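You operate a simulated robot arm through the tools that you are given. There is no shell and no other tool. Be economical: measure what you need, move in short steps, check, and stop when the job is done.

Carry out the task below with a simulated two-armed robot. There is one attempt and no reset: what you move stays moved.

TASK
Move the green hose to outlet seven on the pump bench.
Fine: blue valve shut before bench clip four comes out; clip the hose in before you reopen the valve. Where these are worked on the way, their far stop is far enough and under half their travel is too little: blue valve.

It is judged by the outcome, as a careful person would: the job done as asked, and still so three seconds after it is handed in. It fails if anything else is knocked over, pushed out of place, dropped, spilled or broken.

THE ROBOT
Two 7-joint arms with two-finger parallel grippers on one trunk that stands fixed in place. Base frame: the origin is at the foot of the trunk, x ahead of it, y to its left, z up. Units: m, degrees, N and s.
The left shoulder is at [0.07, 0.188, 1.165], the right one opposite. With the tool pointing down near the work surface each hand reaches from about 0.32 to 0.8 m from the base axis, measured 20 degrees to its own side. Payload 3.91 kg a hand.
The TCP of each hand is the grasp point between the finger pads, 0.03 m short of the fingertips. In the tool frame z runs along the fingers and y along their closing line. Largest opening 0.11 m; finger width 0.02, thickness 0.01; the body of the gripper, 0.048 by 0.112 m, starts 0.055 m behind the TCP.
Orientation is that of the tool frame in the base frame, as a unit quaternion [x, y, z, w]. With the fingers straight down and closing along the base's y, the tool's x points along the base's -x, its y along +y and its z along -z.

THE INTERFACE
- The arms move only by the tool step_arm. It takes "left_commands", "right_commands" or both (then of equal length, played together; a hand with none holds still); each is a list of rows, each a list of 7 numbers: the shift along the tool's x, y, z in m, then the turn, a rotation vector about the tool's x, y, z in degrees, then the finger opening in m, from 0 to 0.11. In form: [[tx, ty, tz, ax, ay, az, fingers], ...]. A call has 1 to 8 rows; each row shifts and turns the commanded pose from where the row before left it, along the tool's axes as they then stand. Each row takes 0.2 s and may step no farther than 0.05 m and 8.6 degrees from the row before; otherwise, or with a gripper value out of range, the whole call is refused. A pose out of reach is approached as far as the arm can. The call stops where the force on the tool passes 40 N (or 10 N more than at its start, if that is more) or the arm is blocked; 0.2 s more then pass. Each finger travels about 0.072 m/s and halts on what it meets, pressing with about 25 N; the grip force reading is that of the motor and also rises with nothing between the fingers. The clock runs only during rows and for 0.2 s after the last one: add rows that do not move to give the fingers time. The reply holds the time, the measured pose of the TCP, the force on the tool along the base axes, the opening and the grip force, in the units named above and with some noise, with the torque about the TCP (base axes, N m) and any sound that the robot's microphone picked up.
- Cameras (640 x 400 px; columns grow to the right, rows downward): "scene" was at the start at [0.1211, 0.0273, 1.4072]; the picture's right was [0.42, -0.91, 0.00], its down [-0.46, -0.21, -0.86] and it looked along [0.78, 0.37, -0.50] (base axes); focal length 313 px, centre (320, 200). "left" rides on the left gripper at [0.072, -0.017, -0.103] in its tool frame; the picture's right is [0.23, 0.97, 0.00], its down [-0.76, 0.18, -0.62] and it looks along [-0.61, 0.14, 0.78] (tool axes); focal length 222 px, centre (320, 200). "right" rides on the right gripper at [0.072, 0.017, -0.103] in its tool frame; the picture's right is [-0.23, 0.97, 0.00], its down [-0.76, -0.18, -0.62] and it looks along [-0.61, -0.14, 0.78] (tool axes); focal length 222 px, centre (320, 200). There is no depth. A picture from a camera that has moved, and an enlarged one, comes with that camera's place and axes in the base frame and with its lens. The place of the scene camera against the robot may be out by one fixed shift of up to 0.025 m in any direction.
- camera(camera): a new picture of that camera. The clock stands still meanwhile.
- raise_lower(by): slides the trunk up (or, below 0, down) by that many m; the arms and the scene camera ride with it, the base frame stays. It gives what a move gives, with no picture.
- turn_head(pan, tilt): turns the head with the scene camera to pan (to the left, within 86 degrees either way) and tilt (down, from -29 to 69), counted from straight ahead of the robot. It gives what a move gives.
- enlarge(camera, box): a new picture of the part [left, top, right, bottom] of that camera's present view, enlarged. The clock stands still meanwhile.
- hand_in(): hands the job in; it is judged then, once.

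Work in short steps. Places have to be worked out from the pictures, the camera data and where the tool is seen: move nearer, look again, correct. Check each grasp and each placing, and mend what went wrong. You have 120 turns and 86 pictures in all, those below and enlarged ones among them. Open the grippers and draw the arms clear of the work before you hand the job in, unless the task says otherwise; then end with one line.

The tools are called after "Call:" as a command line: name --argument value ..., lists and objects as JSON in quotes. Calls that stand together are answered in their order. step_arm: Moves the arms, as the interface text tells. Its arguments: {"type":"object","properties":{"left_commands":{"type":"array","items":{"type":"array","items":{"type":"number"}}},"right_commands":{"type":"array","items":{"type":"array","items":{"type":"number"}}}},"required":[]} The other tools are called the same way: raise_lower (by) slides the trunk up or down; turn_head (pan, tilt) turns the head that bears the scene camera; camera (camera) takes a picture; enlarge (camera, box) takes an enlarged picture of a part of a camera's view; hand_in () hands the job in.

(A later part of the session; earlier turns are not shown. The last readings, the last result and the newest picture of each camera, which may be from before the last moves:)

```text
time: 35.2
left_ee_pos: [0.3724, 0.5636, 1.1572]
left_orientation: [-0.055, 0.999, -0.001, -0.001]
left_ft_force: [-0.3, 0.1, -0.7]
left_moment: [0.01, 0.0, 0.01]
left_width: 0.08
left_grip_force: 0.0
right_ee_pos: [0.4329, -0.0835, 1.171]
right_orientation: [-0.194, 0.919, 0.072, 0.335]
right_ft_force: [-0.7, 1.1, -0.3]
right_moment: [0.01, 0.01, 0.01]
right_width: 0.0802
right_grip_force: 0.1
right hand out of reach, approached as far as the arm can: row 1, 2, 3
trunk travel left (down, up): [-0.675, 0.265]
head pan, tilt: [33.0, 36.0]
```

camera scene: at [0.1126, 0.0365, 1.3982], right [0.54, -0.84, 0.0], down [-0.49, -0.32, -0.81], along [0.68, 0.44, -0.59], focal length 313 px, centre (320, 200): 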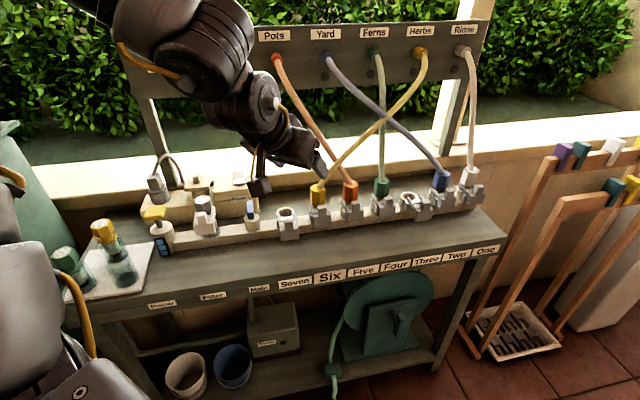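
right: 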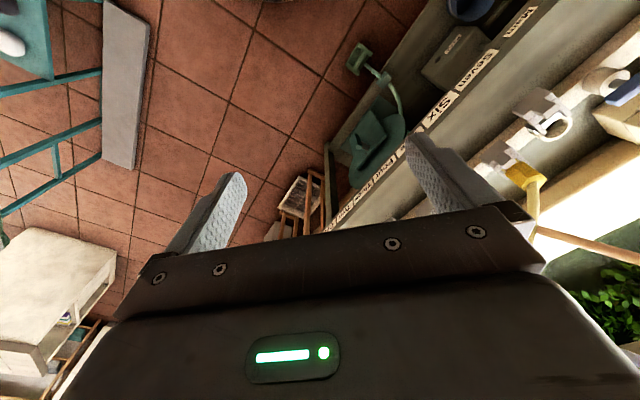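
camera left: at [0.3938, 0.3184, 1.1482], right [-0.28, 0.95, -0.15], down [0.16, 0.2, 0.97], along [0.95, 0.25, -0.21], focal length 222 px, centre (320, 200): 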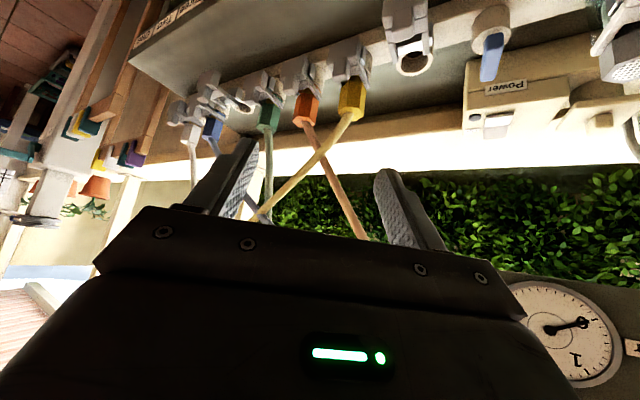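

Call:
step_arm --right_commands '[[-0.024, 0.016, 0.031, 0, 0, 0, 0.08], [-0.024, 0.016, 0.031, 0, 0, 0, 0.08], [-0.024, 0.016, 0.031, 0, 0, 0, 0.08], [-0.024, 0.016, 0.031, 0, 0, 0, 0.08], [-0.024, 0.016, 0.031, 0, 0, 0, 0.08], [-0.024, 0.016, 0.031, -5.14, 0, -6.13, 0.08], [0, 0, 0, -5.14, 0, -6.13, 0.08], [0, 0, 0, -3.5, 0, -4, 0.08]]'

Call:
camera --camera "right"

Call:
camera --camera "scene"

```text
time: 37.0
left_ee_pos: [0.3737, 0.5578, 1.1604]
left_orientation: [-0.054, 0.999, 0.001, -0.001]
left_ft_force: [0.2, -0.7, 0.1]
left_moment: [0.1, 0.02, -0.01]
left_width: 0.0799
left_grip_force: 0.0
right_ee_pos: [0.3872, 0.0041, 1.1688]
right_orientation: [-0.288, 0.894, 0.108, 0.327]
right_ft_force: [-0.1, -1.2, 0.5]
right_moment: [0.03, -0.03, 0.04]
right_width: 0.0797
right_grip_force: 0.1
right hand out of reach, approached as far as the arm can: row 1, 2, 3, 4, 5, 6, 7, 8
trunk travel left (down, up): [-0.675, 0.265]
head pan, tilt: [33.0, 36.0]
```

```text
54 pictures are left
camera right: at [0.279, -0.053, 1.2007], right [-0.43, 0.89, 0.15], down [0.25, -0.04, 0.97], along [0.87, 0.45, -0.21], focal length 222 px, centre (320, 200)
```

right: 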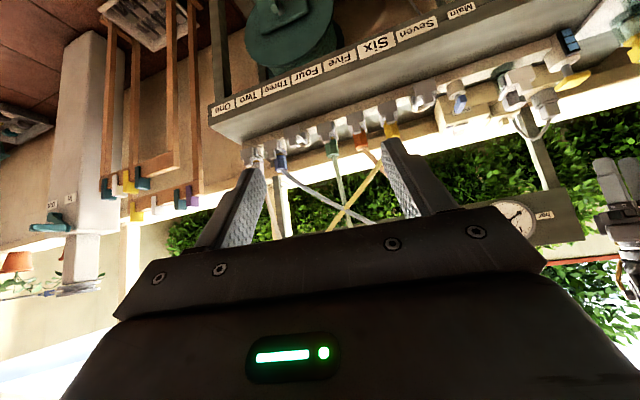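

```text
53 pictures are left
camera scene: at [0.1128, 0.0299, 1.3984], right [0.54, -0.84, 0.0], down [-0.49, -0.32, -0.81], along [0.68, 0.44, -0.59], focal length 313 px, centre (320, 200)
```

scene: 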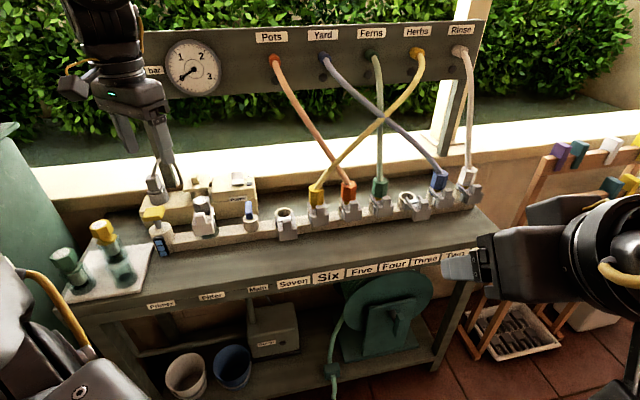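

Call:
step_arm --right_commands '[[0.0024, -0.0036, 0.037, 0, 0, 0, 0.08], [0.0024, -0.0036, 0.037, 0, 0, 0, 0.08], [0.0024, -0.0036, 0.037, 0, 0, 0, 0.08], [0.0024, -0.0036, 0.037, 0, 0, 0, 0.08], [0.0024, -0.0036, 0.037, 0, 0, 0, 0.08], [0, 0, 0, 0, 0, 0, 0.08]]'

```text
time: 38.4
left_ee_pos: [0.3721, 0.5665, 1.1557]
left_orientation: [-0.054, 0.999, -0.001, -0.001]
left_ft_force: [0.2, -0.1, -0.6]
left_moment: [-0.03, 0.0, 0.0]
left_width: 0.0798
left_grip_force: 0.1
right_ee_pos: [0.3959, 0.0125, 1.157]
right_orientation: [-0.288, 0.894, 0.106, 0.326]
right_ft_force: [0.1, 0.3, 0.7]
right_moment: [0.01, 0.01, 0.02]
right_width: 0.08
right_grip_force: 0.1
right hand out of reach, approached as far as the arm can: row 1, 2, 3, 4, 5
trunk travel left (down, up): [-0.675, 0.265]
head pan, tilt: [33.0, 36.0]
```

The right arm is stuck at a joint limit in that pose. I park it untilted, turn the left hand to yaw -135°, and will test its tilt there, with the camera side up.

Call:
step_arm --left_commands '[[0, 0, 0, 0, 0, 8.5, 0.08], [0, 0, 0, 0, 0, 8.5, 0.08], [0, 0, 0, 0, 0, 8.5, 0.08], [0, 0, 0, 0, 0, 8.5, 0.08], [0, 0, 0, 0, 0, 8.5, 0.08], [0, 0, 0, 0, 0, 8.5, 0.08], [0, 0, 0, 0, 0, 8.5, 0.08], [0, 0, 0, 0, 0, 8.5, 0.08]]' --right_commands '[[0, 0, 0, 0, 8, 0, 0.08], [0, 0, 0, 0, 8, 0, 0.08], [0, 0, 0, 0, 8, 0, 0.08], [0, 0, 0, 0, 8, 0, 0.08], [0, 0, 0, 0, 8, 0, 0.08], [0, -0.04, 0, 0, 0, 8, 0.08], [0, -0.04, 0, 0, 0, 8, 0.08], [0, -0.04, 0, 0, 0, 8, 0.08]]'

Call:
step_arm --left_commands '[[0, 0, 0, 0, 0, 8.5, 0.08], [0, 0, 0, 0, 0, 8.5, 0.08], [0, 0, 0, 0, 0, 8.5, 0.08], [0, 0, 0, 0, 0, 8.5, 0.08], [0, 0, 0, 0, 0, 8.5, 0.08], [0, 0, 0, 0, 0, 8.5, 0.08], [0, 0, 0, 0, 0, 8.5, 0.08], [0, 0, 0, 0, 0, 8.5, 0.08]]' --right_commands '[[0, -0.04, 0, 0, 0, 8, 0.08], [0, -0.04, 0, 0, 0, 0, 0.08], [0, -0.04, 0, 0, 0, 0, 0.08], [0, 0, 0, 0, 0, 0, 0.08], [0, 0, 0, 0, 0, 0, 0.08], [0, 0, 0, 0, 0, 0, 0.08], [0, 0, 0, 0, 0, 0, 0.08], [0, 0, 0, 0, 0, 0, 0.08]]'

```text
time: 40.2
left_ee_pos: [0.3741, 0.5636, 1.1564]
left_orientation: [0.514, 0.858, -0.001, 0.0]
left_ft_force: [0.3, -0.6, 0.5]
left_moment: [0.02, -0.03, 0.03]
left_width: 0.0798
left_grip_force: 0.0
right_ee_pos: [0.3775, -0.0938, 1.1157]
right_orientation: [-0.136, 0.985, 0.043, 0.102]
right_ft_force: [-0.3, -0.2, -0.5]
right_moment: [0.0, 0.04, 0.0]
right_width: 0.0802
right_grip_force: 0.1
right hand out of reach, approached as far as the arm can: row 1, 3, 4, 5
trunk travel left (down, up): [-0.675, 0.265]
head pan, tilt: [33.0, 36.0]
```

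```text
time: 42.0
left_ee_pos: [0.3736, 0.5658, 1.1566]
left_orientation: [0.906, 0.423, -0.002, 0.001]
left_ft_force: [0.4, 0.0, 0.2]
left_moment: [-0.04, 0.0, 0.01]
left_width: 0.0799
left_grip_force: 0.2
right_ee_pos: [0.3903, -0.2033, 1.1043]
right_orientation: [-0.065, 0.992, 0.05, 0.101]
right_ft_force: [0.5, -0.6, 0.1]
right_moment: [0.0, -0.01, 0.03]
right_width: 0.0798
right_grip_force: 0.1
right hand out of reach, approached as far as the arm can: row 3
trunk travel left (down, up): [-0.675, 0.265]
head pan, tilt: [33.0, 36.0]
```

Call:
step_arm --left_commands '[[-0.0105, 0.048, 0.006, 0, 0, 0, 0.08], [-0.0105, 0.048, 0.006, 0, 0, 0, 0.08], [-0.0105, 0.048, 0.006, 0, 0, 0, 0.08], [-0.0105, 0.048, 0.006, 0, 0, 0, 0.08], [-0.0105, 0.048, 0.006, 0, 0, 0, 0.08], [-0.0105, 0.048, 0.006, 0, 0, 0, 0.08], [-0.0105, 0.048, 0.006, 0, 0, 0, 0.08], [-0.0105, 0.048, 0.006, 0, 0, 5, 0.08]]'

Call:
step_arm --left_commands '[[0, 0, 0, 0, 8, 0, 0.08], [0, 0, 0, 0, 8, 0, 0.08], [0, 0, 0, 0, 8, 0, 0.08], [0, 0, 0, 0, 8, 0, 0.08], [0, 0, 0, 0, 8, 0, 0.08], [0, 0, 0, 0, 0, 0, 0.08]]'

Call:
camera --camera "left"

Call:
camera --camera "scene"

```text
time: 43.8
left_ee_pos: [0.5508, 0.3201, 1.0958]
left_orientation: [0.919, 0.395, -0.001, 0.003]
left_ft_force: [-0.3, -0.1, 1.2]
left_moment: [0.0, 0.03, 0.02]
left_width: 0.0798
left_grip_force: 0.1
left hand out of reach, approached as far as the arm can: row 6, 7, 8
right_ee_pos: [0.3908, -0.2027, 1.1035]
right_orientation: [-0.066, 0.992, 0.049, 0.101]
right_ft_force: [-0.1, 0.2, -0.1]
right_moment: [0.02, 0.02, -0.01]
right_width: 0.08
right_grip_force: 0.0
trunk travel left (down, up): [-0.675, 0.265]
head pan, tilt: [33.0, 36.0]
```

```text
time: 45.2
left_ee_pos: [0.5356, 0.3757, 1.0845]
left_orientation: [0.869, 0.361, 0.314, -0.128]
left_ft_force: [0.8, -0.3, 0.7]
left_moment: [0.01, -0.01, -0.02]
left_width: 0.0799
left_grip_force: 0.1
left hand out of reach, approached as far as the arm can: row 3, 4, 5
right_ee_pos: [0.3909, -0.2045, 1.1027]
right_orientation: [-0.065, 0.992, 0.05, 0.1]
right_ft_force: [0.0, 0.4, -0.3]
right_moment: [-0.03, 0.03, 0.03]
right_width: 0.08
right_grip_force: 0.1
trunk travel left (down, up): [-0.675, 0.265]
head pan, tilt: [33.0, 36.0]
```

```text
52 pictures are left
camera left: at [0.517, 0.3826, 1.2089], right [0.81, -0.56, 0.15], down [-0.57, -0.82, -0.01], along [0.13, -0.08, -0.99], focal length 222 px, centre (320, 200)
```

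left: 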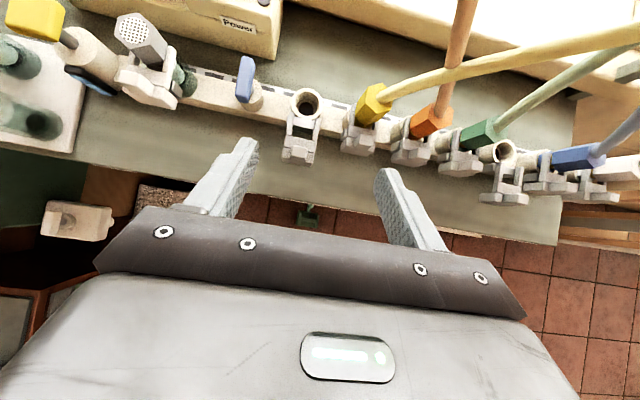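

```text
51 pictures are left
camera scene: at [0.1129, 0.0362, 1.3982], right [0.54, -0.84, 0.0], down [-0.49, -0.32, -0.81], along [0.68, 0.44, -0.59], focal length 313 px, centre (320, 200)
```

scene: 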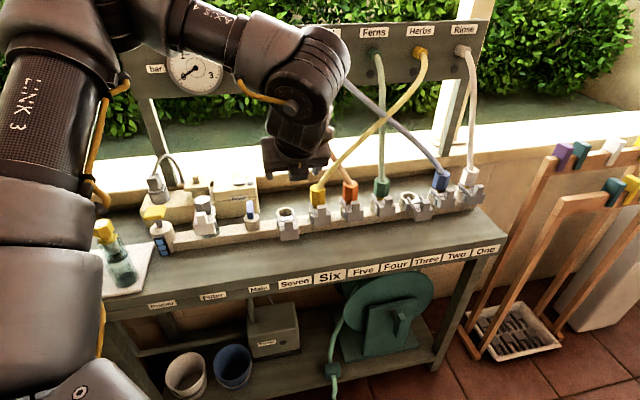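

The tilted pose works here with a clear top view. It gives outlet spacing of 0.0874 m, four at about (0.81, 0.303), and clip-four's block at about (0.79, 0.278). I test whether the arm reaches sideways toward four in this orientation.

Call:
step_arm --left_commands '[[-0.009, 0.0466, 0.008, 0, 0, 0, 0.08], [-0.009, 0.0466, 0.008, 0, 0, 0, 0.08], [-0.009, 0.0466, 0.008, 0, 0, 0, 0.08], [-0.009, 0.0466, 0.008, 0, 0, 0, 0.08], [-0.009, 0.0466, 0.008, 0, 0, 0, 0.08], [0, 0, 0, 0, 0, 0, 0.08]]'

```text
time: 46.6
left_ee_pos: [0.6355, 0.3869, 1.0145]
left_orientation: [0.868, 0.361, 0.315, -0.129]
left_ft_force: [0.6, 0.5, -0.1]
left_moment: [0.01, -0.03, 0.04]
left_width: 0.0799
left_grip_force: 0.2
left hand out of reach, approached as far as the arm can: row 1, 2, 3, 4, 5
right_ee_pos: [0.3913, -0.2044, 1.1036]
right_orientation: [-0.065, 0.992, 0.049, 0.101]
right_ft_force: [0.5, 0.5, -0.6]
right_moment: [-0.03, -0.02, -0.02]
right_width: 0.08
right_grip_force: 0.0
trunk travel left (down, up): [-0.675, 0.265]
head pan, tilt: [33.0, 36.0]
```

The hand slides along a limit. I back off, lower the trunk by 0.15 and try again, since arm posture seems to matter.

Call:
step_arm --left_commands '[[0.0, 0, -0.05, 0, 0, 0, 0.08], [0.0, 0, -0.05, 0, 0, 0, 0.08], [0.032, 0, -0.038, 0, 0, 0, 0.08], [0.016, 0, -0.019, 0, 0, 0, 0.08], [0, 0, 0, 0, 0, 0, 0.08]]'

Call:
raise_lower --by -0.15

Call:
step_arm --left_commands '[[0, 0.045, 0.0, 0, 0, 0, 0.08], [0, 0.045, 0, 0, 0, 0, 0.08], [0, 0.045, 0, 0, 0, 0, 0.08], [0, 0.045, 0, 0, 0, 0, 0.08], [0, 0, 0, 0, 0, 0, 0.08]]'

```text
time: 47.8
left_ee_pos: [0.5794, 0.4003, 1.1557]
left_orientation: [0.868, 0.361, 0.315, -0.129]
left_ft_force: [-0.5, 0.4, -0.3]
left_moment: [-0.03, -0.01, 0.03]
left_width: 0.08
left_grip_force: 0.0
left hand out of reach, approached as far as the arm can: row 1, 2, 3, 4
right_ee_pos: [0.3903, -0.2034, 1.1033]
right_orientation: [-0.064, 0.992, 0.048, 0.1]
right_ft_force: [0.3, 0.2, -0.4]
right_moment: [0.01, -0.02, -0.02]
right_width: 0.0798
right_grip_force: 0.0
trunk travel left (down, up): [-0.675, 0.265]
head pan, tilt: [33.0, 36.0]
```

```text
time: 49.5
left_ee_pos: [0.5776, 0.4003, 1.0056]
left_orientation: [0.868, 0.361, 0.315, -0.129]
left_ft_force: [0.9, 0.7, -0.3]
left_moment: [0.0, 0.0, -0.01]
left_width: 0.0797
left_grip_force: 0.1
right_ee_pos: [0.3906, -0.2044, 0.9525]
right_orientation: [-0.066, 0.991, 0.049, 0.102]
right_ft_force: [0.0, 0.0, -0.5]
right_moment: [0.01, -0.02, 0.05]
right_width: 0.0801
right_grip_force: 0.1
trunk travel left (down, up): [-0.525, 0.415]
head pan, tilt: [33.0, 36.0]
```

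```text
time: 50.7
left_ee_pos: [0.6438, 0.409, 0.9615]
left_orientation: [0.869, 0.36, 0.317, -0.125]
left_ft_force: [0.1, -0.1, -1.1]
left_moment: [0.02, 0.0, 0.0]
left_width: 0.0798
left_grip_force: 0.1
left hand out of reach, approached as far as the arm can: row 1, 2, 3, 4
right_ee_pos: [0.3905, -0.204, 0.9535]
right_orientation: [-0.066, 0.992, 0.05, 0.1]
right_ft_force: [0.2, -0.2, -0.1]
right_moment: [0.02, 0.02, 0.02]
right_width: 0.0799
right_grip_force: 0.0
trunk travel left (down, up): [-0.525, 0.415]
head pan, tilt: [33.0, 36.0]
```

Lower is worse. I restore the trunk and retract the left hand. I'll test the right arm again, this time extended with the tool vertical before tilting, and look closer at clip four.

Call:
step_arm --left_commands '[[0.0, 0, -0.04, 0, 0, 0, 0.08], [0.0, 0, -0.04, 0, 0, 0, 0.08], [0.0, 0, -0.04, 0, 0, 0, 0.08], [0, -0.04, -0.02, 0, -8, 0, 0.08], [0, -0.04, 0, 0, -8, 0, 0.08], [0, -0.04, 0, 0, -8, 0, 0.08], [-0.02, -0.04, 0, 0, -8, 0, 0.08], [-0.02, -0.04, 0, 0, -8, 0, 0.08]]'

Call:
raise_lower --by 0.15

Call:
step_arm --right_commands '[[-0.02, 0.03, 0, 0, 6, -8, 0.08], [-0.02, 0.03, 0, 0, 6, -8, 0.08], [-0.03, 0.03, 0, 0, 0, -8, 0.08], [-0.03, 0.03, 0, 0, 0, -8, 0.08], [-0.03, 0.03, 0, 0, 0, -8, 0.08], [-0.03, 0.03, 0, 0, 0, -5, 0.08], [-0.04, 0.0, 0, 0, 0, 0, 0.08], [0, 0, 0, 0, 0, 0, 0.08]]'

```text
time: 52.5
left_ee_pos: [0.3899, 0.5103, 1.0416]
left_orientation: [0.924, 0.383, -0.002, 0.004]
left_ft_force: [0.8, -0.4, -0.1]
left_moment: [-0.01, -0.01, 0.02]
left_width: 0.0802
left_grip_force: 0.1
left hand out of reach, approached as far as the arm can: row 1, 2, 3
right_ee_pos: [0.39, -0.204, 0.9522]
right_orientation: [-0.065, 0.992, 0.049, 0.101]
right_ft_force: [-0.6, -0.5, 0.6]
right_moment: [0.02, -0.01, -0.03]
right_width: 0.08
right_grip_force: 0.0
trunk travel left (down, up): [-0.525, 0.415]
head pan, tilt: [33.0, 36.0]
```

```text
time: 54.3
left_ee_pos: [0.3926, 0.5104, 1.1901]
left_orientation: [0.924, 0.383, -0.001, 0.002]
left_ft_force: [-0.1, 0.6, 0.5]
left_moment: [0.0, -0.01, 0.02]
left_width: 0.0801
left_grip_force: 0.1
right_ee_pos: [0.39, -0.2042, 1.1025]
right_orientation: [-0.065, 0.992, 0.049, 0.1]
right_ft_force: [-0.3, -0.2, 0.5]
right_moment: [0.04, 0.01, -0.03]
right_width: 0.0802
right_grip_force: 0.0
trunk travel left (down, up): [-0.675, 0.265]
head pan, tilt: [33.0, 36.0]
```

```text
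refused: row 1 steps farther than a row can; nothing moved
```

Call:
step_arm --right_commands '[[-0.03, 0.03, 0, 0, 6, 0, 0.08], [-0.03, 0.03, 0, 0, 6, 0, 0.08], [-0.03, 0.03, 0, 0, 0, -8, 0.08], [-0.03, 0.03, 0, 0, 0, -8, 0.08], [-0.03, 0.03, 0, 0, 0, -8, 0.08], [-0.03, 0.03, 0, 0, 0, -8, 0.08], [-0.04, 0.0, 0, 0, 0, -6, 0.08], [0, 0, 0, 0, 0, 0, 0.08]]'

```text
time: 56.3
left_ee_pos: [0.392, 0.5128, 1.1905]
left_orientation: [0.923, 0.385, -0.002, 0.001]
left_ft_force: [0.8, -0.2, -0.3]
left_moment: [0.01, 0.03, 0.01]
left_width: 0.0801
left_grip_force: 0.0
right_ee_pos: [0.4639, 0.1082, 1.1886]
right_orientation: [-0.374, 0.924, 0.077, 0.033]
right_ft_force: [0.6, 1.1, -0.2]
right_moment: [0.03, 0.02, 0.01]
right_width: 0.08
right_grip_force: 0.3
right hand out of reach, approached as far as the arm can: row 1, 2, 3, 4, 5, 6, 7
trunk travel left (down, up): [-0.675, 0.265]
head pan, tilt: [33.0, 36.0]
stopped in row 8 (right hand): the arm was blocked; the commanded pose is now the measured one
```

Call:
camera --camera "scene"

Call:
step_arm --right_commands '[[-0.03, 0.0, 0.02, 0, 0, 0, 0.08], [-0.03, 0.0, 0.02, 0, 0, 0, 0.08], [-0.03, 0.0, 0.02, 0, 0, 0, 0.08], [-0.03, 0.0, 0.02, 0, 0, 0, 0.08], [0, 0, 0, 0, 0, 0, 0.08]]'

```text
50 pictures are left
camera scene: at [0.1132, 0.0371, 1.3981], right [0.55, -0.84, 0.0], down [-0.49, -0.32, -0.81], along [0.68, 0.44, -0.59], focal length 313 px, centre (320, 200)
```

scene: 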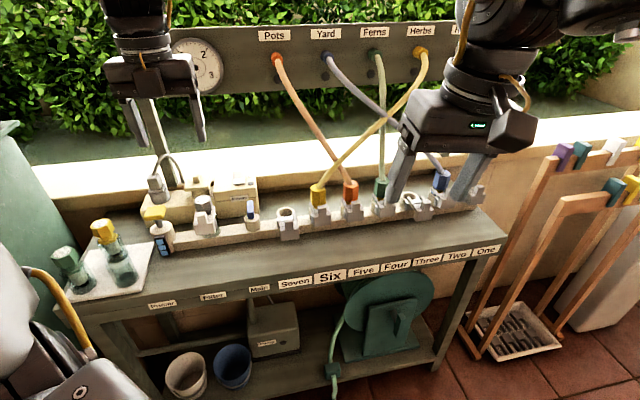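

```text
time: 57.7
left_ee_pos: [0.3915, 0.5101, 1.1904]
left_orientation: [0.923, 0.384, -0.001, 0.002]
left_ft_force: [0.0, -0.5, -0.1]
left_moment: [-0.06, -0.02, -0.01]
left_width: 0.0799
left_grip_force: 0.0
right_ee_pos: [0.508, 0.1188, 1.2058]
right_orientation: [-0.352, 0.928, 0.11, 0.057]
right_ft_force: [0.3, 1.7, -0.4]
right_moment: [-0.01, 0.03, 0.02]
right_width: 0.0798
right_grip_force: 0.0
right hand out of reach, approached as far as the arm can: row 2, 3, 4
trunk travel left (down, up): [-0.675, 0.265]
head pan, tilt: [33.0, 36.0]
stopped in row 5 (right hand): the arm was blocked; the commanded pose is now the measured one
```

The natural finger-closing line at outlet four is roughly fore-aft. So I plan to hook the clip's knob front-to-back with the left hand at yaw -45°, leaning toward the robot. I park the right arm and turn the left.

Call:
step_arm --left_commands '[[0, 0, 0, 0, 0, -8.2, 0.08], [0, 0, 0, 0, 0, -8.2, 0.08], [0, 0, 0, 0, 0, -8.2, 0.08], [0, 0, 0, 0, 0, -8.2, 0.08], [0, 0, 0, 0, 0, -8.2, 0.08], [0, 0, 0, 0, 0, -8.2, 0.08], [0, 0, 0, 0, 0, -8.2, 0.08], [0, 0, 0, 0, 0, -8.2, 0.08]]' --right_commands '[[0.037, -0.02, 0, 0, 0, 5, 0.05], [0.037, -0.02, 0, 0, 0, 5, 0.05], [0.037, -0.02, 0, 0, 0, 5, 0.05], [0.037, -0.02, 0, 0, 0, 5, 0.05], [0.037, -0.02, 0, 0, 0, 5, 0.05], [0.025, -0.03, 0, 0, 0, 5, 0.05], [0.025, -0.03, 0, 0, 0, 5, 0.05], [0, -0.03, 0, 0, 0, 5, 0.05]]'

Call:
step_arm --left_commands '[[0, 0, 0, 0, 0, -8.2, 0.08], [0, 0, 0, 0, 0, -8.2, 0.08], [0, 0, 0, 0, 0, -8.2, 0.08], [-0.044, 0.01, 0.018, 0, 0, 0, 0.08], [-0.044, 0.01, 0.018, 0, 0, 0, 0.08], [-0.044, 0.01, 0.018, 0, 0, 0, 0.08], [-0.044, 0.01, 0.018, 0, 0, 0, 0.08], [-0.044, 0.01, 0.018, 0, 0, 0, 0.08]]'

```text
time: 59.5
left_ee_pos: [0.3921, 0.5088, 1.1913]
left_orientation: [0.567, 0.824, -0.001, 0.0]
left_ft_force: [-0.8, 0.2, 0.1]
left_moment: [0.03, -0.02, 0.01]
left_width: 0.0801
left_grip_force: 0.1
right_ee_pos: [0.3743, -0.1547, 1.1325]
right_orientation: [-0.014, 0.993, 0.12, 0.015]
right_ft_force: [0.4, -0.1, -0.3]
right_moment: [0.0, -0.02, 0.01]
right_width: 0.05
right_grip_force: 0.1
trunk travel left (down, up): [-0.675, 0.265]
head pan, tilt: [33.0, 36.0]
```

```text
time: 61.3
left_ee_pos: [0.5838, 0.3925, 1.0954]
left_orientation: [0.38, 0.925, -0.003, 0.002]
left_ft_force: [0.8, -0.6, 0.6]
left_moment: [0.01, 0.04, 0.02]
left_width: 0.0803
left_grip_force: 0.2
left hand out of reach, approached as far as the arm can: row 8
right_ee_pos: [0.3761, -0.1512, 1.1322]
right_orientation: [-0.016, 0.993, 0.119, 0.014]
right_ft_force: [-0.4, 0.3, 0.1]
right_moment: [0.0, 0.01, 0.02]
right_width: 0.0501
right_grip_force: 0.0
trunk travel left (down, up): [-0.675, 0.265]
head pan, tilt: [33.0, 36.0]
```

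Call:
step_arm --left_commands '[[-0.042, 0.002, 0.012, 0, 0, 0, 0.08], [-0.042, 0.002, 0.012, 0, 0, 0, 0.08], [-0.042, 0.002, 0.012, 0, 0, 0, 0.08], [-0.042, 0.002, 0.012, 0, 0, 0, 0.08], [-0.042, 0.002, 0.012, 0, 0, 0, 0.08], [0, 0, 0, 0, 0, 0, 0.08]]'

Call:
camera --camera "scene"

Call:
camera --camera "left"

```text
time: 62.7
left_ee_pos: [0.589, 0.3255, 1.0069]
left_orientation: [0.38, 0.925, -0.002, 0.002]
left_ft_force: [-0.3, -0.2, 1.0]
left_moment: [-0.01, 0.02, 0.01]
left_width: 0.08
left_grip_force: 0.1
left hand out of reach, approached as far as the arm can: row 1, 2, 3, 4, 5
right_ee_pos: [0.3735, -0.1524, 1.1339]
right_orientation: [-0.015, 0.993, 0.119, 0.015]
right_ft_force: [0.1, -0.3, 0.3]
right_moment: [0.0, 0.02, 0.0]
right_width: 0.0503
right_grip_force: 0.0
trunk travel left (down, up): [-0.675, 0.265]
head pan, tilt: [33.0, 36.0]
```

```text
49 pictures are left
camera scene: at [0.1127, 0.0365, 1.3982], right [0.54, -0.84, 0.0], down [-0.49, -0.32, -0.81], along [0.68, 0.44, -0.59], focal length 313 px, centre (320, 200)
```

scene: 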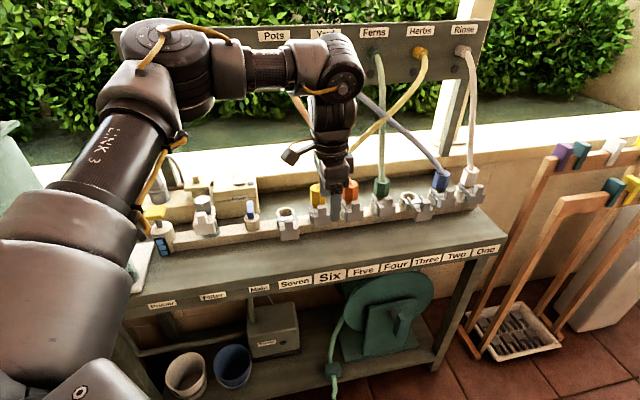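

```text
48 pictures are left
camera left: at [0.526, 0.3656, 1.1087], right [0.52, 0.85, 0.0], down [0.67, -0.41, 0.63], along [0.53, -0.33, -0.78], focal length 222 px, centre (320, 200)
```

left: 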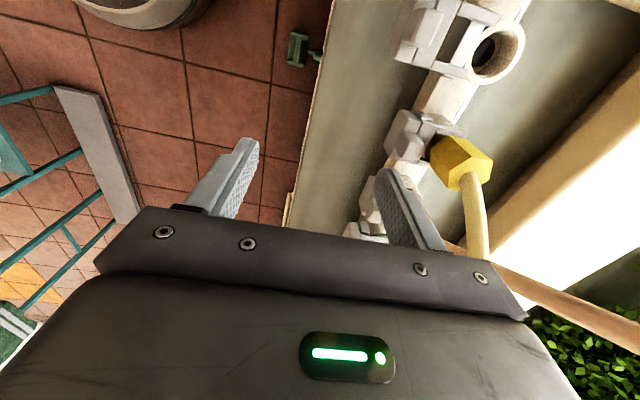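

The elbow has swung far out to the left, so posture drift may be what limits me. I back off to the neutral yaw-0 pose and test forward reach there.

Call:
step_arm --left_commands '[[0.03, 0, -0.035, 0, 0, -7, 0.08], [0.03, 0, -0.035, 0, 0, -7, 0.08], [0.03, 0, -0.035, 0, 0, -7, 0.08], [0.03, 0, -0.035, 0, 0, -7, 0.08], [0.02, 0, -0.035, 0, 0, -7, 0.08], [0, 0, -0.02, 0, 0, -7, 0.08], [0, 0, 0, 0, 0, -3, 0.08], [0, 0, 0, 0, 0, 0, 0.08]]'

Call:
step_arm --left_commands '[[-0.048, -0.01, 0, 0, 0, 0, 0.08], [-0.048, -0.01, 0, 0, 0, 0, 0.08], [-0.048, -0.01, 0, 0, 0, 0, 0.08], [-0.048, -0.01, 0, 0, 0, 0, 0.08], [-0.03, 0, 0.03, 0, 0, 0, 0.08], [0, 0, 0, 0, 0, 0, 0.08]]'

Call:
camera --camera "scene"

```text
time: 64.5
left_ee_pos: [0.4691, 0.4005, 1.206]
left_orientation: [-0.004, 1.0, -0.003, 0.0]
left_ft_force: [0.4, 0.8, -0.3]
left_moment: [-0.01, -0.02, -0.01]
left_width: 0.0801
left_grip_force: 0.1
right_ee_pos: [0.3733, -0.1523, 1.1337]
right_orientation: [-0.015, 0.993, 0.119, 0.015]
right_ft_force: [-0.5, 0.3, 0.1]
right_moment: [-0.02, -0.02, -0.01]
right_width: 0.0501
right_grip_force: 0.0
trunk travel left (down, up): [-0.675, 0.265]
head pan, tilt: [33.0, 36.0]
```

```text
time: 65.9
left_ee_pos: [0.5807, 0.391, 1.0957]
left_orientation: [-0.002, 1.0, -0.003, 0.002]
left_ft_force: [-0.1, 0.2, -0.2]
left_moment: [0.0, -0.02, -0.01]
left_width: 0.0798
left_grip_force: 0.0
left hand out of reach, approached as far as the arm can: row 1, 2, 3, 4, 5
right_ee_pos: [0.3739, -0.1531, 1.1336]
right_orientation: [-0.015, 0.993, 0.12, 0.016]
right_ft_force: [0.9, 0.5, 0.3]
right_moment: [0.02, 0.04, 0.01]
right_width: 0.0503
right_grip_force: 0.1
trunk travel left (down, up): [-0.675, 0.265]
head pan, tilt: [33.0, 36.0]
```

```text
47 pictures are left
camera scene: at [0.1111, 0.0361, 1.3984], right [0.54, -0.84, 0.0], down [-0.49, -0.32, -0.81], along [0.68, 0.44, -0.59], focal length 313 px, centre (320, 200)
```

scene: 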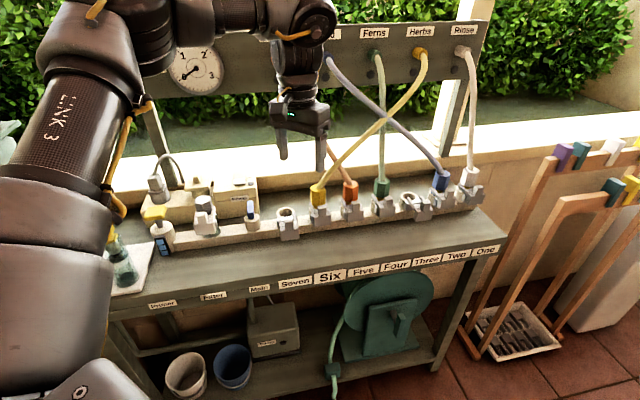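

The limit seems to depend on height: higher hand means less reach. I go lower in front of the outlets and test reach forward there.

Call:
step_arm --left_commands '[[0.01, -0.035, 0.02, 0, 0, 0, 0.08], [0.0, -0.035, 0.034, 0, 0, 0, 0.08], [0, -0.035, 0.034, 0, 0, 0, 0.08], [0, -0.035, 0.034, 0, 0, 0, 0.08], [0, -0.02, 0.02, 0, 0, 0, 0.08], [-0.03, 0, 0, 0, 0, 0, 0.08], [-0.03, 0, 0, 0, 0, 0, 0.08], [0, 0, 0, 0, 0, 0, 0.08]]'

Call:
camera --camera "scene"

```text
time: 67.7
left_ee_pos: [0.5665, 0.2988, 0.9695]
left_orientation: [-0.002, 1.0, -0.004, 0.001]
left_ft_force: [0.2, -0.1, 0.0]
left_moment: [0.0, 0.02, 0.02]
left_width: 0.0803
left_grip_force: 0.0
left hand out of reach, approached as far as the arm can: row 3, 4, 5, 6, 7
right_ee_pos: [0.3736, -0.1524, 1.1331]
right_orientation: [-0.015, 0.993, 0.12, 0.015]
right_ft_force: [0.4, 0.6, -0.4]
right_moment: [0.01, 0.02, -0.01]
right_width: 0.05
right_grip_force: 0.1
trunk travel left (down, up): [-0.675, 0.265]
head pan, tilt: [33.0, 36.0]
```

```text
46 pictures are left
camera scene: at [0.1126, 0.0363, 1.3982], right [0.54, -0.84, 0.0], down [-0.49, -0.32, -0.81], along [0.68, 0.44, -0.59], focal length 313 px, centre (320, 200)
```

scene: 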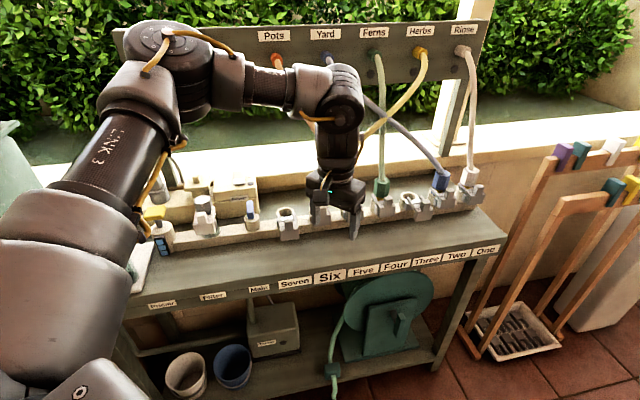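

The limit looks like the upper arm can't swing further inward at this wrist position. Tilting the tool forward pulls the wrist back by up to 0.2 m, so I try yaw -15°, tilt 45° (closing line still across hex flats) and then advance toward four.

Call:
step_arm --left_commands '[[0, 0, -0.02, 0, 0, 7.5, 0.08], [0, 0, -0.02, 0, 0, 7.5, 0.08], [0, 0, 0, 0, -8, 0, 0.08], [0, 0, 0, 0, -8, 0, 0.08], [0, 0, 0, 0, -8, 0, 0.08], [0, 0, 0, 0, -8, 0, 0.08], [0, 0, 0, 0, -8, 0, 0.08], [0, 0, 0, 0, -5, 0, 0.08]]'

Call:
step_arm --left_commands '[[-0.02, -0.007, 0.02, 0, 0, 0, 0.08], [-0.02, -0.007, 0.02, 0, 0, 0, 0.08], [-0.02, -0.007, 0.02, 0, 0, 0, 0.08], [-0.02, -0.007, 0.02, 0, 0, 0, 0.08], [0, 0, 0, 0, 0, 0, 0.08]]'

Call:
camera --camera "scene"

Call:
camera --camera "left"

```text
time: 69.5
left_ee_pos: [0.562, 0.2995, 1.0104]
left_orientation: [0.117, 0.916, -0.053, 0.381]
left_ft_force: [-0.2, 0.1, 0.2]
left_moment: [0.03, 0.04, 0.02]
left_width: 0.0802
left_grip_force: 0.0
right_ee_pos: [0.3738, -0.1514, 1.1333]
right_orientation: [-0.016, 0.993, 0.119, 0.015]
right_ft_force: [0.0, -0.3, 0.2]
right_moment: [0.03, 0.0, -0.02]
right_width: 0.0501
right_grip_force: 0.1
trunk travel left (down, up): [-0.675, 0.265]
head pan, tilt: [33.0, 36.0]
```

```text
time: 70.7
left_ee_pos: [0.6673, 0.2419, 1.0125]
left_orientation: [0.117, 0.916, -0.052, 0.38]
left_ft_force: [-0.8, 0.5, -0.4]
left_moment: [-0.08, 0.0, 0.03]
left_width: 0.0798
left_grip_force: 0.0
right_ee_pos: [0.3732, -0.1527, 1.1346]
right_orientation: [-0.016, 0.993, 0.118, 0.016]
right_ft_force: [0.3, -0.2, -0.7]
right_moment: [-0.02, 0.02, 0.01]
right_width: 0.05
right_grip_force: 0.2
trunk travel left (down, up): [-0.675, 0.265]
head pan, tilt: [33.0, 36.0]
```

```text
45 pictures are left
camera scene: at [0.1118, 0.0375, 1.3982], right [0.54, -0.84, 0.0], down [-0.49, -0.32, -0.81], along [0.68, 0.44, -0.59], focal length 313 px, centre (320, 200)
```

scene: 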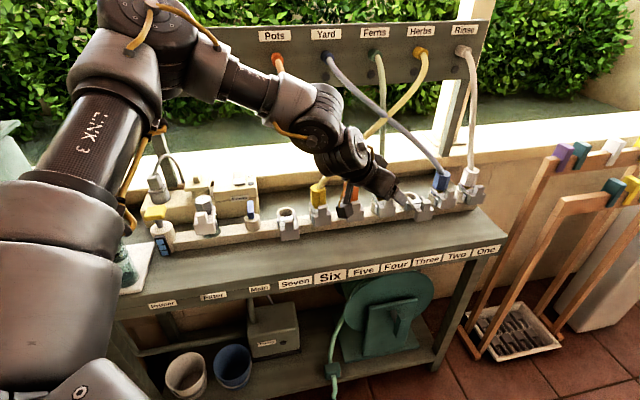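

```text
44 pictures are left
camera left: at [0.5443, 0.2584, 1.033], right [0.09, 0.98, -0.17], down [0.14, 0.15, 0.98], along [0.99, -0.11, -0.12], focal length 222 px, centre (320, 200)
```

left: 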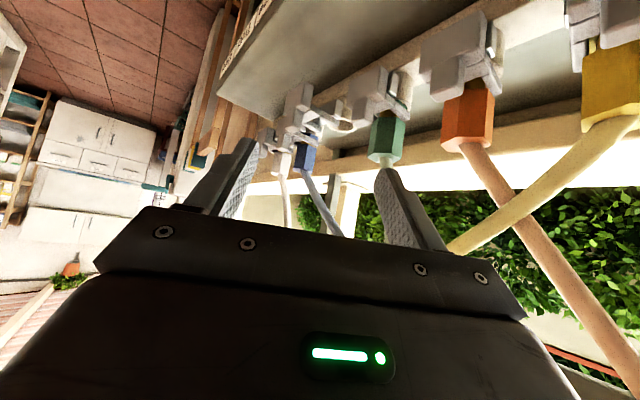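

Now the reach is fine. I enlarge the view on clip four to plan how to draw it out.

Call:
enlarge --camera "left" --box '[270, 40, 430, 180]'

Call:
enlarge --camera "scene" --box '[340, 150, 480, 237]'

```text
2.86 times, centred on (350, 110) of left
camera zoom: at [0.5443, 0.2584, 1.033], right [0.09, 0.98, -0.17], down [0.14, 0.15, 0.98], along [0.99, -0.11, -0.12], focal length 635 px, centre (234, 457)
```

zoom: 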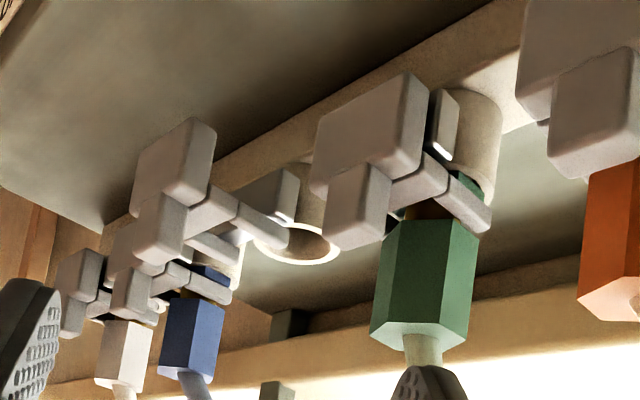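

```text
4.57 times, centred on (410, 194) of scene
camera zoom: at [0.1118, 0.0375, 1.3982], right [0.54, -0.84, 0.0], down [-0.49, -0.32, -0.81], along [0.68, 0.44, -0.59], focal length 1432 px, centre (-91, 230)
```

zoom: 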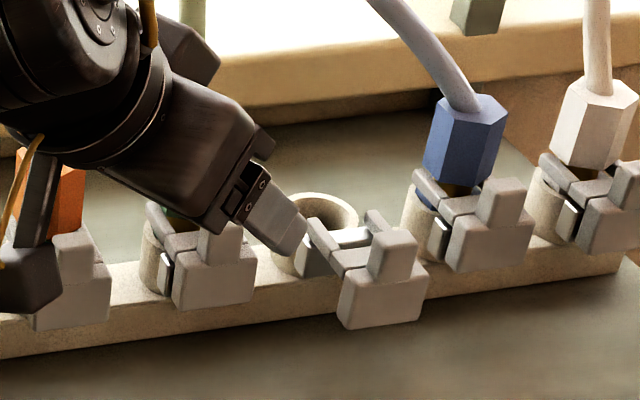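

Call:
step_arm --left_commands '[[0, 0, 0, -5.66, 0, -5.66, 0.08], [0, 0, 0, -5.66, 0, -5.66, 0.08], [0, 0, 0, -5.66, 0, -5.66, 0.08], [0, 0, 0, -5.66, 0, -5.66, 0.08], [0, 0, 0, -5.66, 0, -5.66, 0.08], [0, 0, 0, -5.66, 0, -5.66, 0.08], [0, 0, 0, -5.66, 0, -5.66, 0.08], [0, 0, 0, 0, 0, 0, 0.08]]'

```text
time: 72.5
left_ee_pos: [0.7005, 0.4186, 1.0777]
left_orientation: [-0.325, 0.866, 0.132, 0.356]
left_ft_force: [0.1, -0.4, -0.4]
left_moment: [-0.01, 0.02, -0.02]
left_width: 0.08
left_grip_force: 0.0
left hand out of reach, approached as far as the arm can: row 2, 3, 4, 5, 6, 7
right_ee_pos: [0.3742, -0.1523, 1.1325]
right_orientation: [-0.015, 0.993, 0.119, 0.016]
right_ft_force: [-0.8, 0.1, -0.3]
right_moment: [0.02, 0.04, 0.0]
right_width: 0.0502
right_grip_force: 0.0
trunk travel left (down, up): [-0.675, 0.265]
head pan, tilt: [33.0, 36.0]
```

Orientation is kept but the position drifts; the wrist cannot go inward of about 12° azimuth from the left shoulder. I check the surroundings before moving off.

Call:
camera --camera "scene"

```text
41 pictures are left
camera scene: at [0.1125, 0.0363, 1.3982], right [0.54, -0.84, 0.0], down [-0.49, -0.32, -0.81], along [0.68, 0.44, -0.59], focal length 313 px, centre (320, 200)
```

scene: 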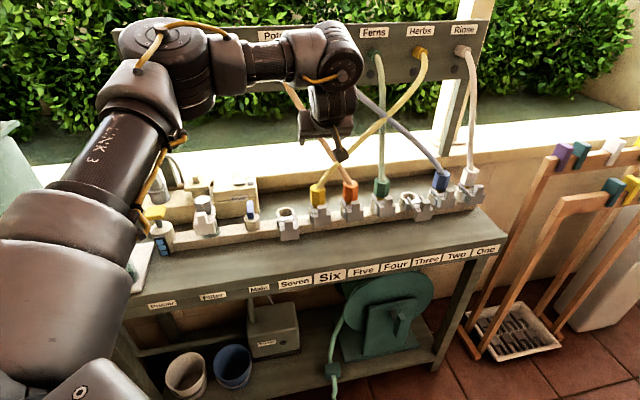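

Nothing was disturbed. I retreat and turn to heading -45° (pointing along the row) to get a profile view of clip four.

Call:
step_arm --left_commands '[[0.03, 0, -0.03, 0, 0, 0, 0.08], [0.03, 0, -0.03, 0, 0, 0, 0.08], [0.03, 0, -0.03, 5.66, 0, 5.66, 0.08], [0, 0, 0, 5.66, 0, 5.66, 0.08], [0, 0, 0, 5.66, 0, 5.66, 0.08], [0, 0, 0, 5.66, 0, 5.66, 0.08], [0, 0, 0, 5.66, 0, 5.66, 0.08], [0, 0, 0, 5.66, 0, 5.66, 0.08]]'

Call:
step_arm --left_commands '[[0, 0, 0, 5.66, 0, 5.66, 0.05], [0, 0, 0, 5.66, 0, 5.66, 0.05], [0, 0, 0, 5.66, 0, 5.66, 0.05], [0, 0, 0, 5.66, 0, 5.66, 0.05], [0, 0, 0, 4.2, 0, 4.2, 0.05], [0, 0, 0, 0, 0, 0, 0.05]]'

```text
time: 74.3
left_ee_pos: [0.6732, 0.3931, 1.0903]
left_orientation: [0.055, 0.922, -0.026, 0.382]
left_ft_force: [-0.1, -0.9, -0.2]
left_moment: [-0.01, 0.01, -0.03]
left_width: 0.0801
left_grip_force: 0.0
left hand out of reach, approached as far as the arm can: row 1, 2, 3
right_ee_pos: [0.3731, -0.152, 1.1332]
right_orientation: [-0.015, 0.993, 0.12, 0.015]
right_ft_force: [0.1, -0.9, 0.0]
right_moment: [0.01, -0.03, 0.01]
right_width: 0.0501
right_grip_force: 0.1
trunk travel left (down, up): [-0.675, 0.265]
head pan, tilt: [33.0, 36.0]
```

```text
time: 75.7
left_ee_pos: [0.6721, 0.3914, 1.0917]
left_orientation: [0.351, 0.854, -0.147, 0.355]
left_ft_force: [-0.3, -0.6, 0.0]
left_moment: [0.01, 0.0, -0.01]
left_width: 0.05
left_grip_force: 0.0
right_ee_pos: [0.3748, -0.1532, 1.1323]
right_orientation: [-0.016, 0.993, 0.119, 0.015]
right_ft_force: [-1.3, 0.3, -1.1]
right_moment: [0.03, 0.01, 0.03]
right_width: 0.0503
right_grip_force: 0.1
trunk travel left (down, up): [-0.675, 0.265]
head pan, tilt: [33.0, 36.0]
```

Call:
step_arm --left_commands '[[0, -0.045, 0, 0, 0, 0, 0.05], [-0.02, -0.002, 0.0377, 0, 0, 0, 0.05], [-0.02, -0.002, 0.0377, 0, 0, 0, 0.05], [-0.02, -0.002, 0.0377, 0, 0, 0, 0.05], [-0.02, -0.002, 0.0377, 0, 0, 0, 0.05], [0, 0, 0, 0, 0, 0, 0.05]]'

Call:
camera --camera "left"

Call:
camera --camera "scene"

```text
time: 77.1
left_ee_pos: [0.744, 0.2446, 1.0433]
left_orientation: [0.35, 0.854, -0.148, 0.355]
left_ft_force: [-0.2, 0.0, 0.8]
left_moment: [-0.02, 0.02, -0.02]
left_width: 0.0502
left_grip_force: 0.0
left hand out of reach, approached as far as the arm can: row 5
right_ee_pos: [0.374, -0.1511, 1.1338]
right_orientation: [-0.016, 0.993, 0.119, 0.015]
right_ft_force: [-0.3, 0.3, 0.0]
right_moment: [-0.02, -0.01, -0.03]
right_width: 0.0499
right_grip_force: 0.1
trunk travel left (down, up): [-0.675, 0.265]
head pan, tilt: [33.0, 36.0]
```

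```text
40 pictures are left
camera left: at [0.6431, 0.3198, 1.0635], right [0.57, 0.81, -0.16], down [0.19, 0.06, 0.98], along [0.8, -0.59, -0.12], focal length 222 px, centre (320, 200)
```

left: 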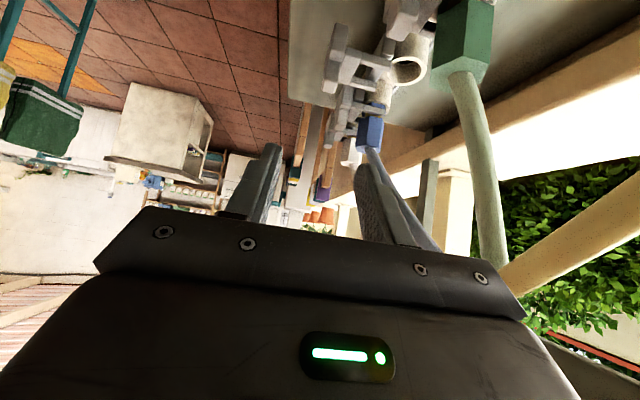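

```text
39 pictures are left
camera scene: at [0.1111, 0.0378, 1.3983], right [0.54, -0.84, 0.0], down [-0.49, -0.32, -0.81], along [0.68, 0.44, -0.59], focal length 313 px, centre (320, 200)
```

scene: 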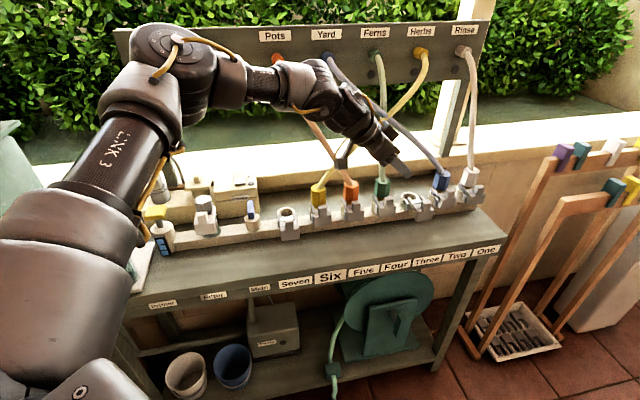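

Call:
enlarge --camera "left" --box '[310, 0, 500, 160]'

```text
2.50 times, centred on (405, 80) of left
camera zoom: at [0.6431, 0.3198, 1.0635], right [0.57, 0.81, -0.16], down [0.19, 0.06, 0.98], along [0.8, -0.59, -0.12], focal length 555 px, centre (108, 500)
```

zoom: 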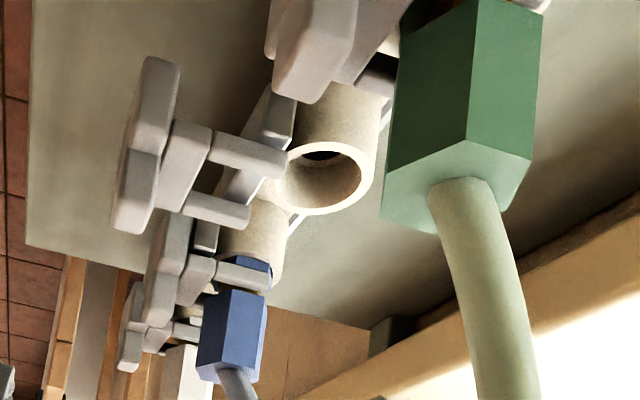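

Good profile view. The clip has a thin upright tab at its front; I estimate the tab at n≈0.74 (four, in) and ≈0.704 (seven, out), with its top at z≈0.92. Pinching the tab front-to-back is the way. I lower to z≈0.96 for a closer profile look.

Call:
step_arm --left_commands '[[0.02, 0, 0.02, 0, 0, 0, 0.05], [0.02, 0, 0.02, 0, 0, 0, 0.05], [0.018, 0, 0.018, 0, 0, 0, 0.05], [0, 0, 0, 0, 0, 0, 0.05]]'

Call:
enlarge --camera "left" --box '[260, 0, 500, 200]'

Call:
enlarge --camera "scene" --box '[330, 130, 450, 230]'

```text
time: 78.1
left_ee_pos: [0.7167, 0.2518, 0.9746]
left_orientation: [0.349, 0.855, -0.147, 0.355]
left_ft_force: [0.1, -0.8, 0.7]
left_moment: [0.02, -0.01, 0.01]
left_width: 0.0501
left_grip_force: 0.0
left hand out of reach, approached as far as the arm can: row 1, 2, 3
right_ee_pos: [0.374, -0.1527, 1.1339]
right_orientation: [-0.016, 0.993, 0.12, 0.015]
right_ft_force: [-0.5, 0.2, 0.1]
right_moment: [0.01, -0.02, 0.02]
right_width: 0.0502
right_grip_force: 0.0
trunk travel left (down, up): [-0.675, 0.265]
head pan, tilt: [33.0, 36.0]
```

```text
2.00 times, centred on (380, 100) of left
camera zoom: at [0.6173, 0.328, 0.9948], right [0.57, 0.81, -0.17], down [0.2, 0.06, 0.98], along [0.8, -0.59, -0.12], focal length 444 px, centre (200, 400)
```

zoom: 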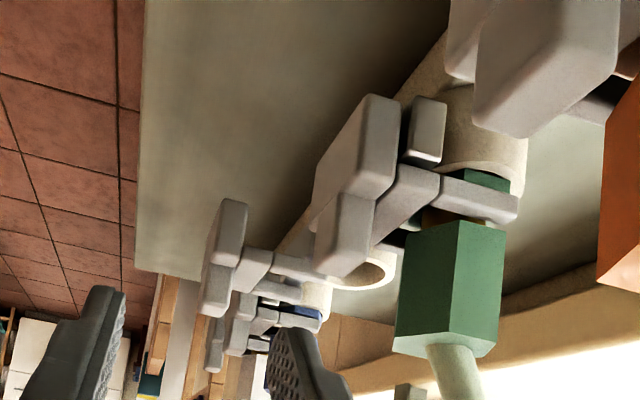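

```text
4.00 times, centred on (390, 180) of scene
camera zoom: at [0.1126, 0.0366, 1.3982], right [0.54, -0.84, 0.0], down [-0.49, -0.32, -0.81], along [0.68, 0.44, -0.59], focal length 1253 px, centre (40, 280)
```

zoom: 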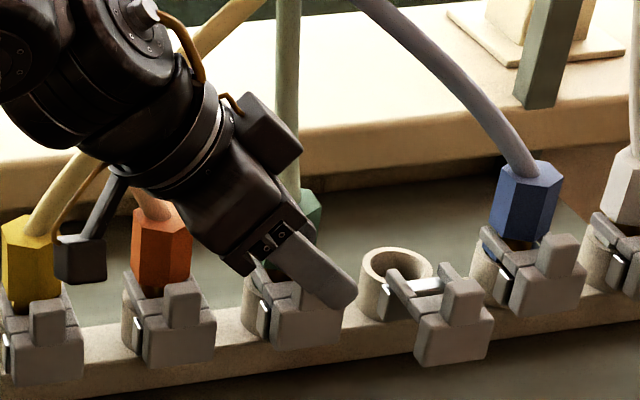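

Reach ran short at this height, so I'll lower the trunk a bit. From the profile the tab's back face is at n≈0.741, the plug front at ≈0.7645 (a gap of about 23 mm), the tab top at z≈0.92 and the crossbar top at ≈0.90. I raise the hand, drop the trunk by 0.12 and lean the hand 10° toward the robot.

Call:
step_arm --left_commands '[[-0.035, 0, -0.035, 0, 0, 0, 0.03], [-0.035, 0, -0.035, 0, 0, 0, 0.03], [0, 0, 0, -6, 0, 6, 0.03], [0, 0, 0, -1.1, 0, 1.1, 0.03]]'

Call:
raise_lower --by -0.12

```text
time: 79.1
left_ee_pos: [0.72, 0.2546, 1.073]
left_orientation: [0.38, 0.838, -0.072, 0.384]
left_ft_force: [0.1, 0.2, -0.2]
left_moment: [0.0, 0.03, 0.01]
left_width: 0.0297
left_grip_force: 0.1
right_ee_pos: [0.3743, -0.1525, 1.1329]
right_orientation: [-0.015, 0.993, 0.119, 0.015]
right_ft_force: [0.2, -0.1, 0.2]
right_moment: [0.03, 0.01, 0.0]
right_width: 0.0501
right_grip_force: 0.2
trunk travel left (down, up): [-0.675, 0.265]
head pan, tilt: [33.0, 36.0]
```

```text
time: 80.6
left_ee_pos: [0.7191, 0.2553, 0.953]
left_orientation: [0.38, 0.839, -0.072, 0.384]
left_ft_force: [0.3, -0.7, 0.3]
left_moment: [-0.01, -0.01, -0.01]
left_width: 0.0299
left_grip_force: 0.1
right_ee_pos: [0.3729, -0.1518, 1.0145]
right_orientation: [-0.015, 0.993, 0.119, 0.015]
right_ft_force: [0.5, 0.7, -1.0]
right_moment: [-0.02, -0.04, 0.02]
right_width: 0.0501
right_grip_force: 0.0
trunk travel left (down, up): [-0.555, 0.385]
head pan, tilt: [33.0, 36.0]
```

Call:
step_arm --left_commands '[[-0.015, 0.006, 0.0078, 0, 0, 0, 0.03], [-0.015, 0.006, 0.0078, 0, 0, 0, 0.03], [0, 0, 0, 0, 0, 0, 0.03]]'

Call:
enlarge --camera "left" --box '[240, 40, 440, 220]'

```text
time: 81.4
left_ee_pos: [0.7486, 0.2403, 0.9643]
left_orientation: [0.381, 0.838, -0.073, 0.383]
left_ft_force: [-0.3, -0.3, -0.5]
left_moment: [0.0, 0.02, -0.03]
left_width: 0.0302
left_grip_force: 0.1
right_ee_pos: [0.374, -0.1526, 1.0141]
right_orientation: [-0.015, 0.993, 0.12, 0.015]
right_ft_force: [-0.5, -0.9, -0.4]
right_moment: [-0.01, -0.02, 0.0]
right_width: 0.05
right_grip_force: 0.0
trunk travel left (down, up): [-0.555, 0.385]
head pan, tilt: [33.0, 36.0]
```

```text
2.22 times, centred on (340, 130) of left
camera zoom: at [0.6462, 0.3126, 0.9817], right [0.58, 0.81, 0.01], down [0.07, -0.06, 1.0], along [0.81, -0.58, -0.1], focal length 494 px, centre (276, 356)
```

zoom: 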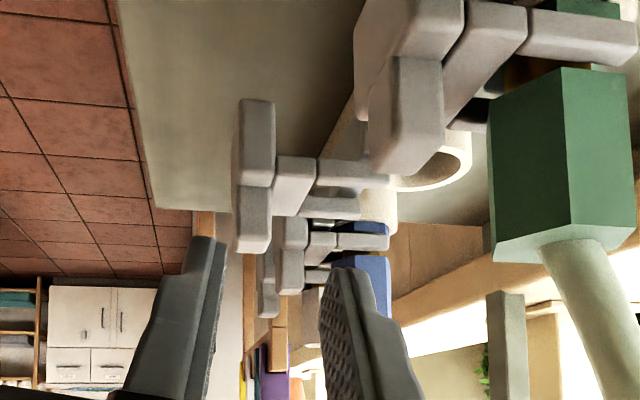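

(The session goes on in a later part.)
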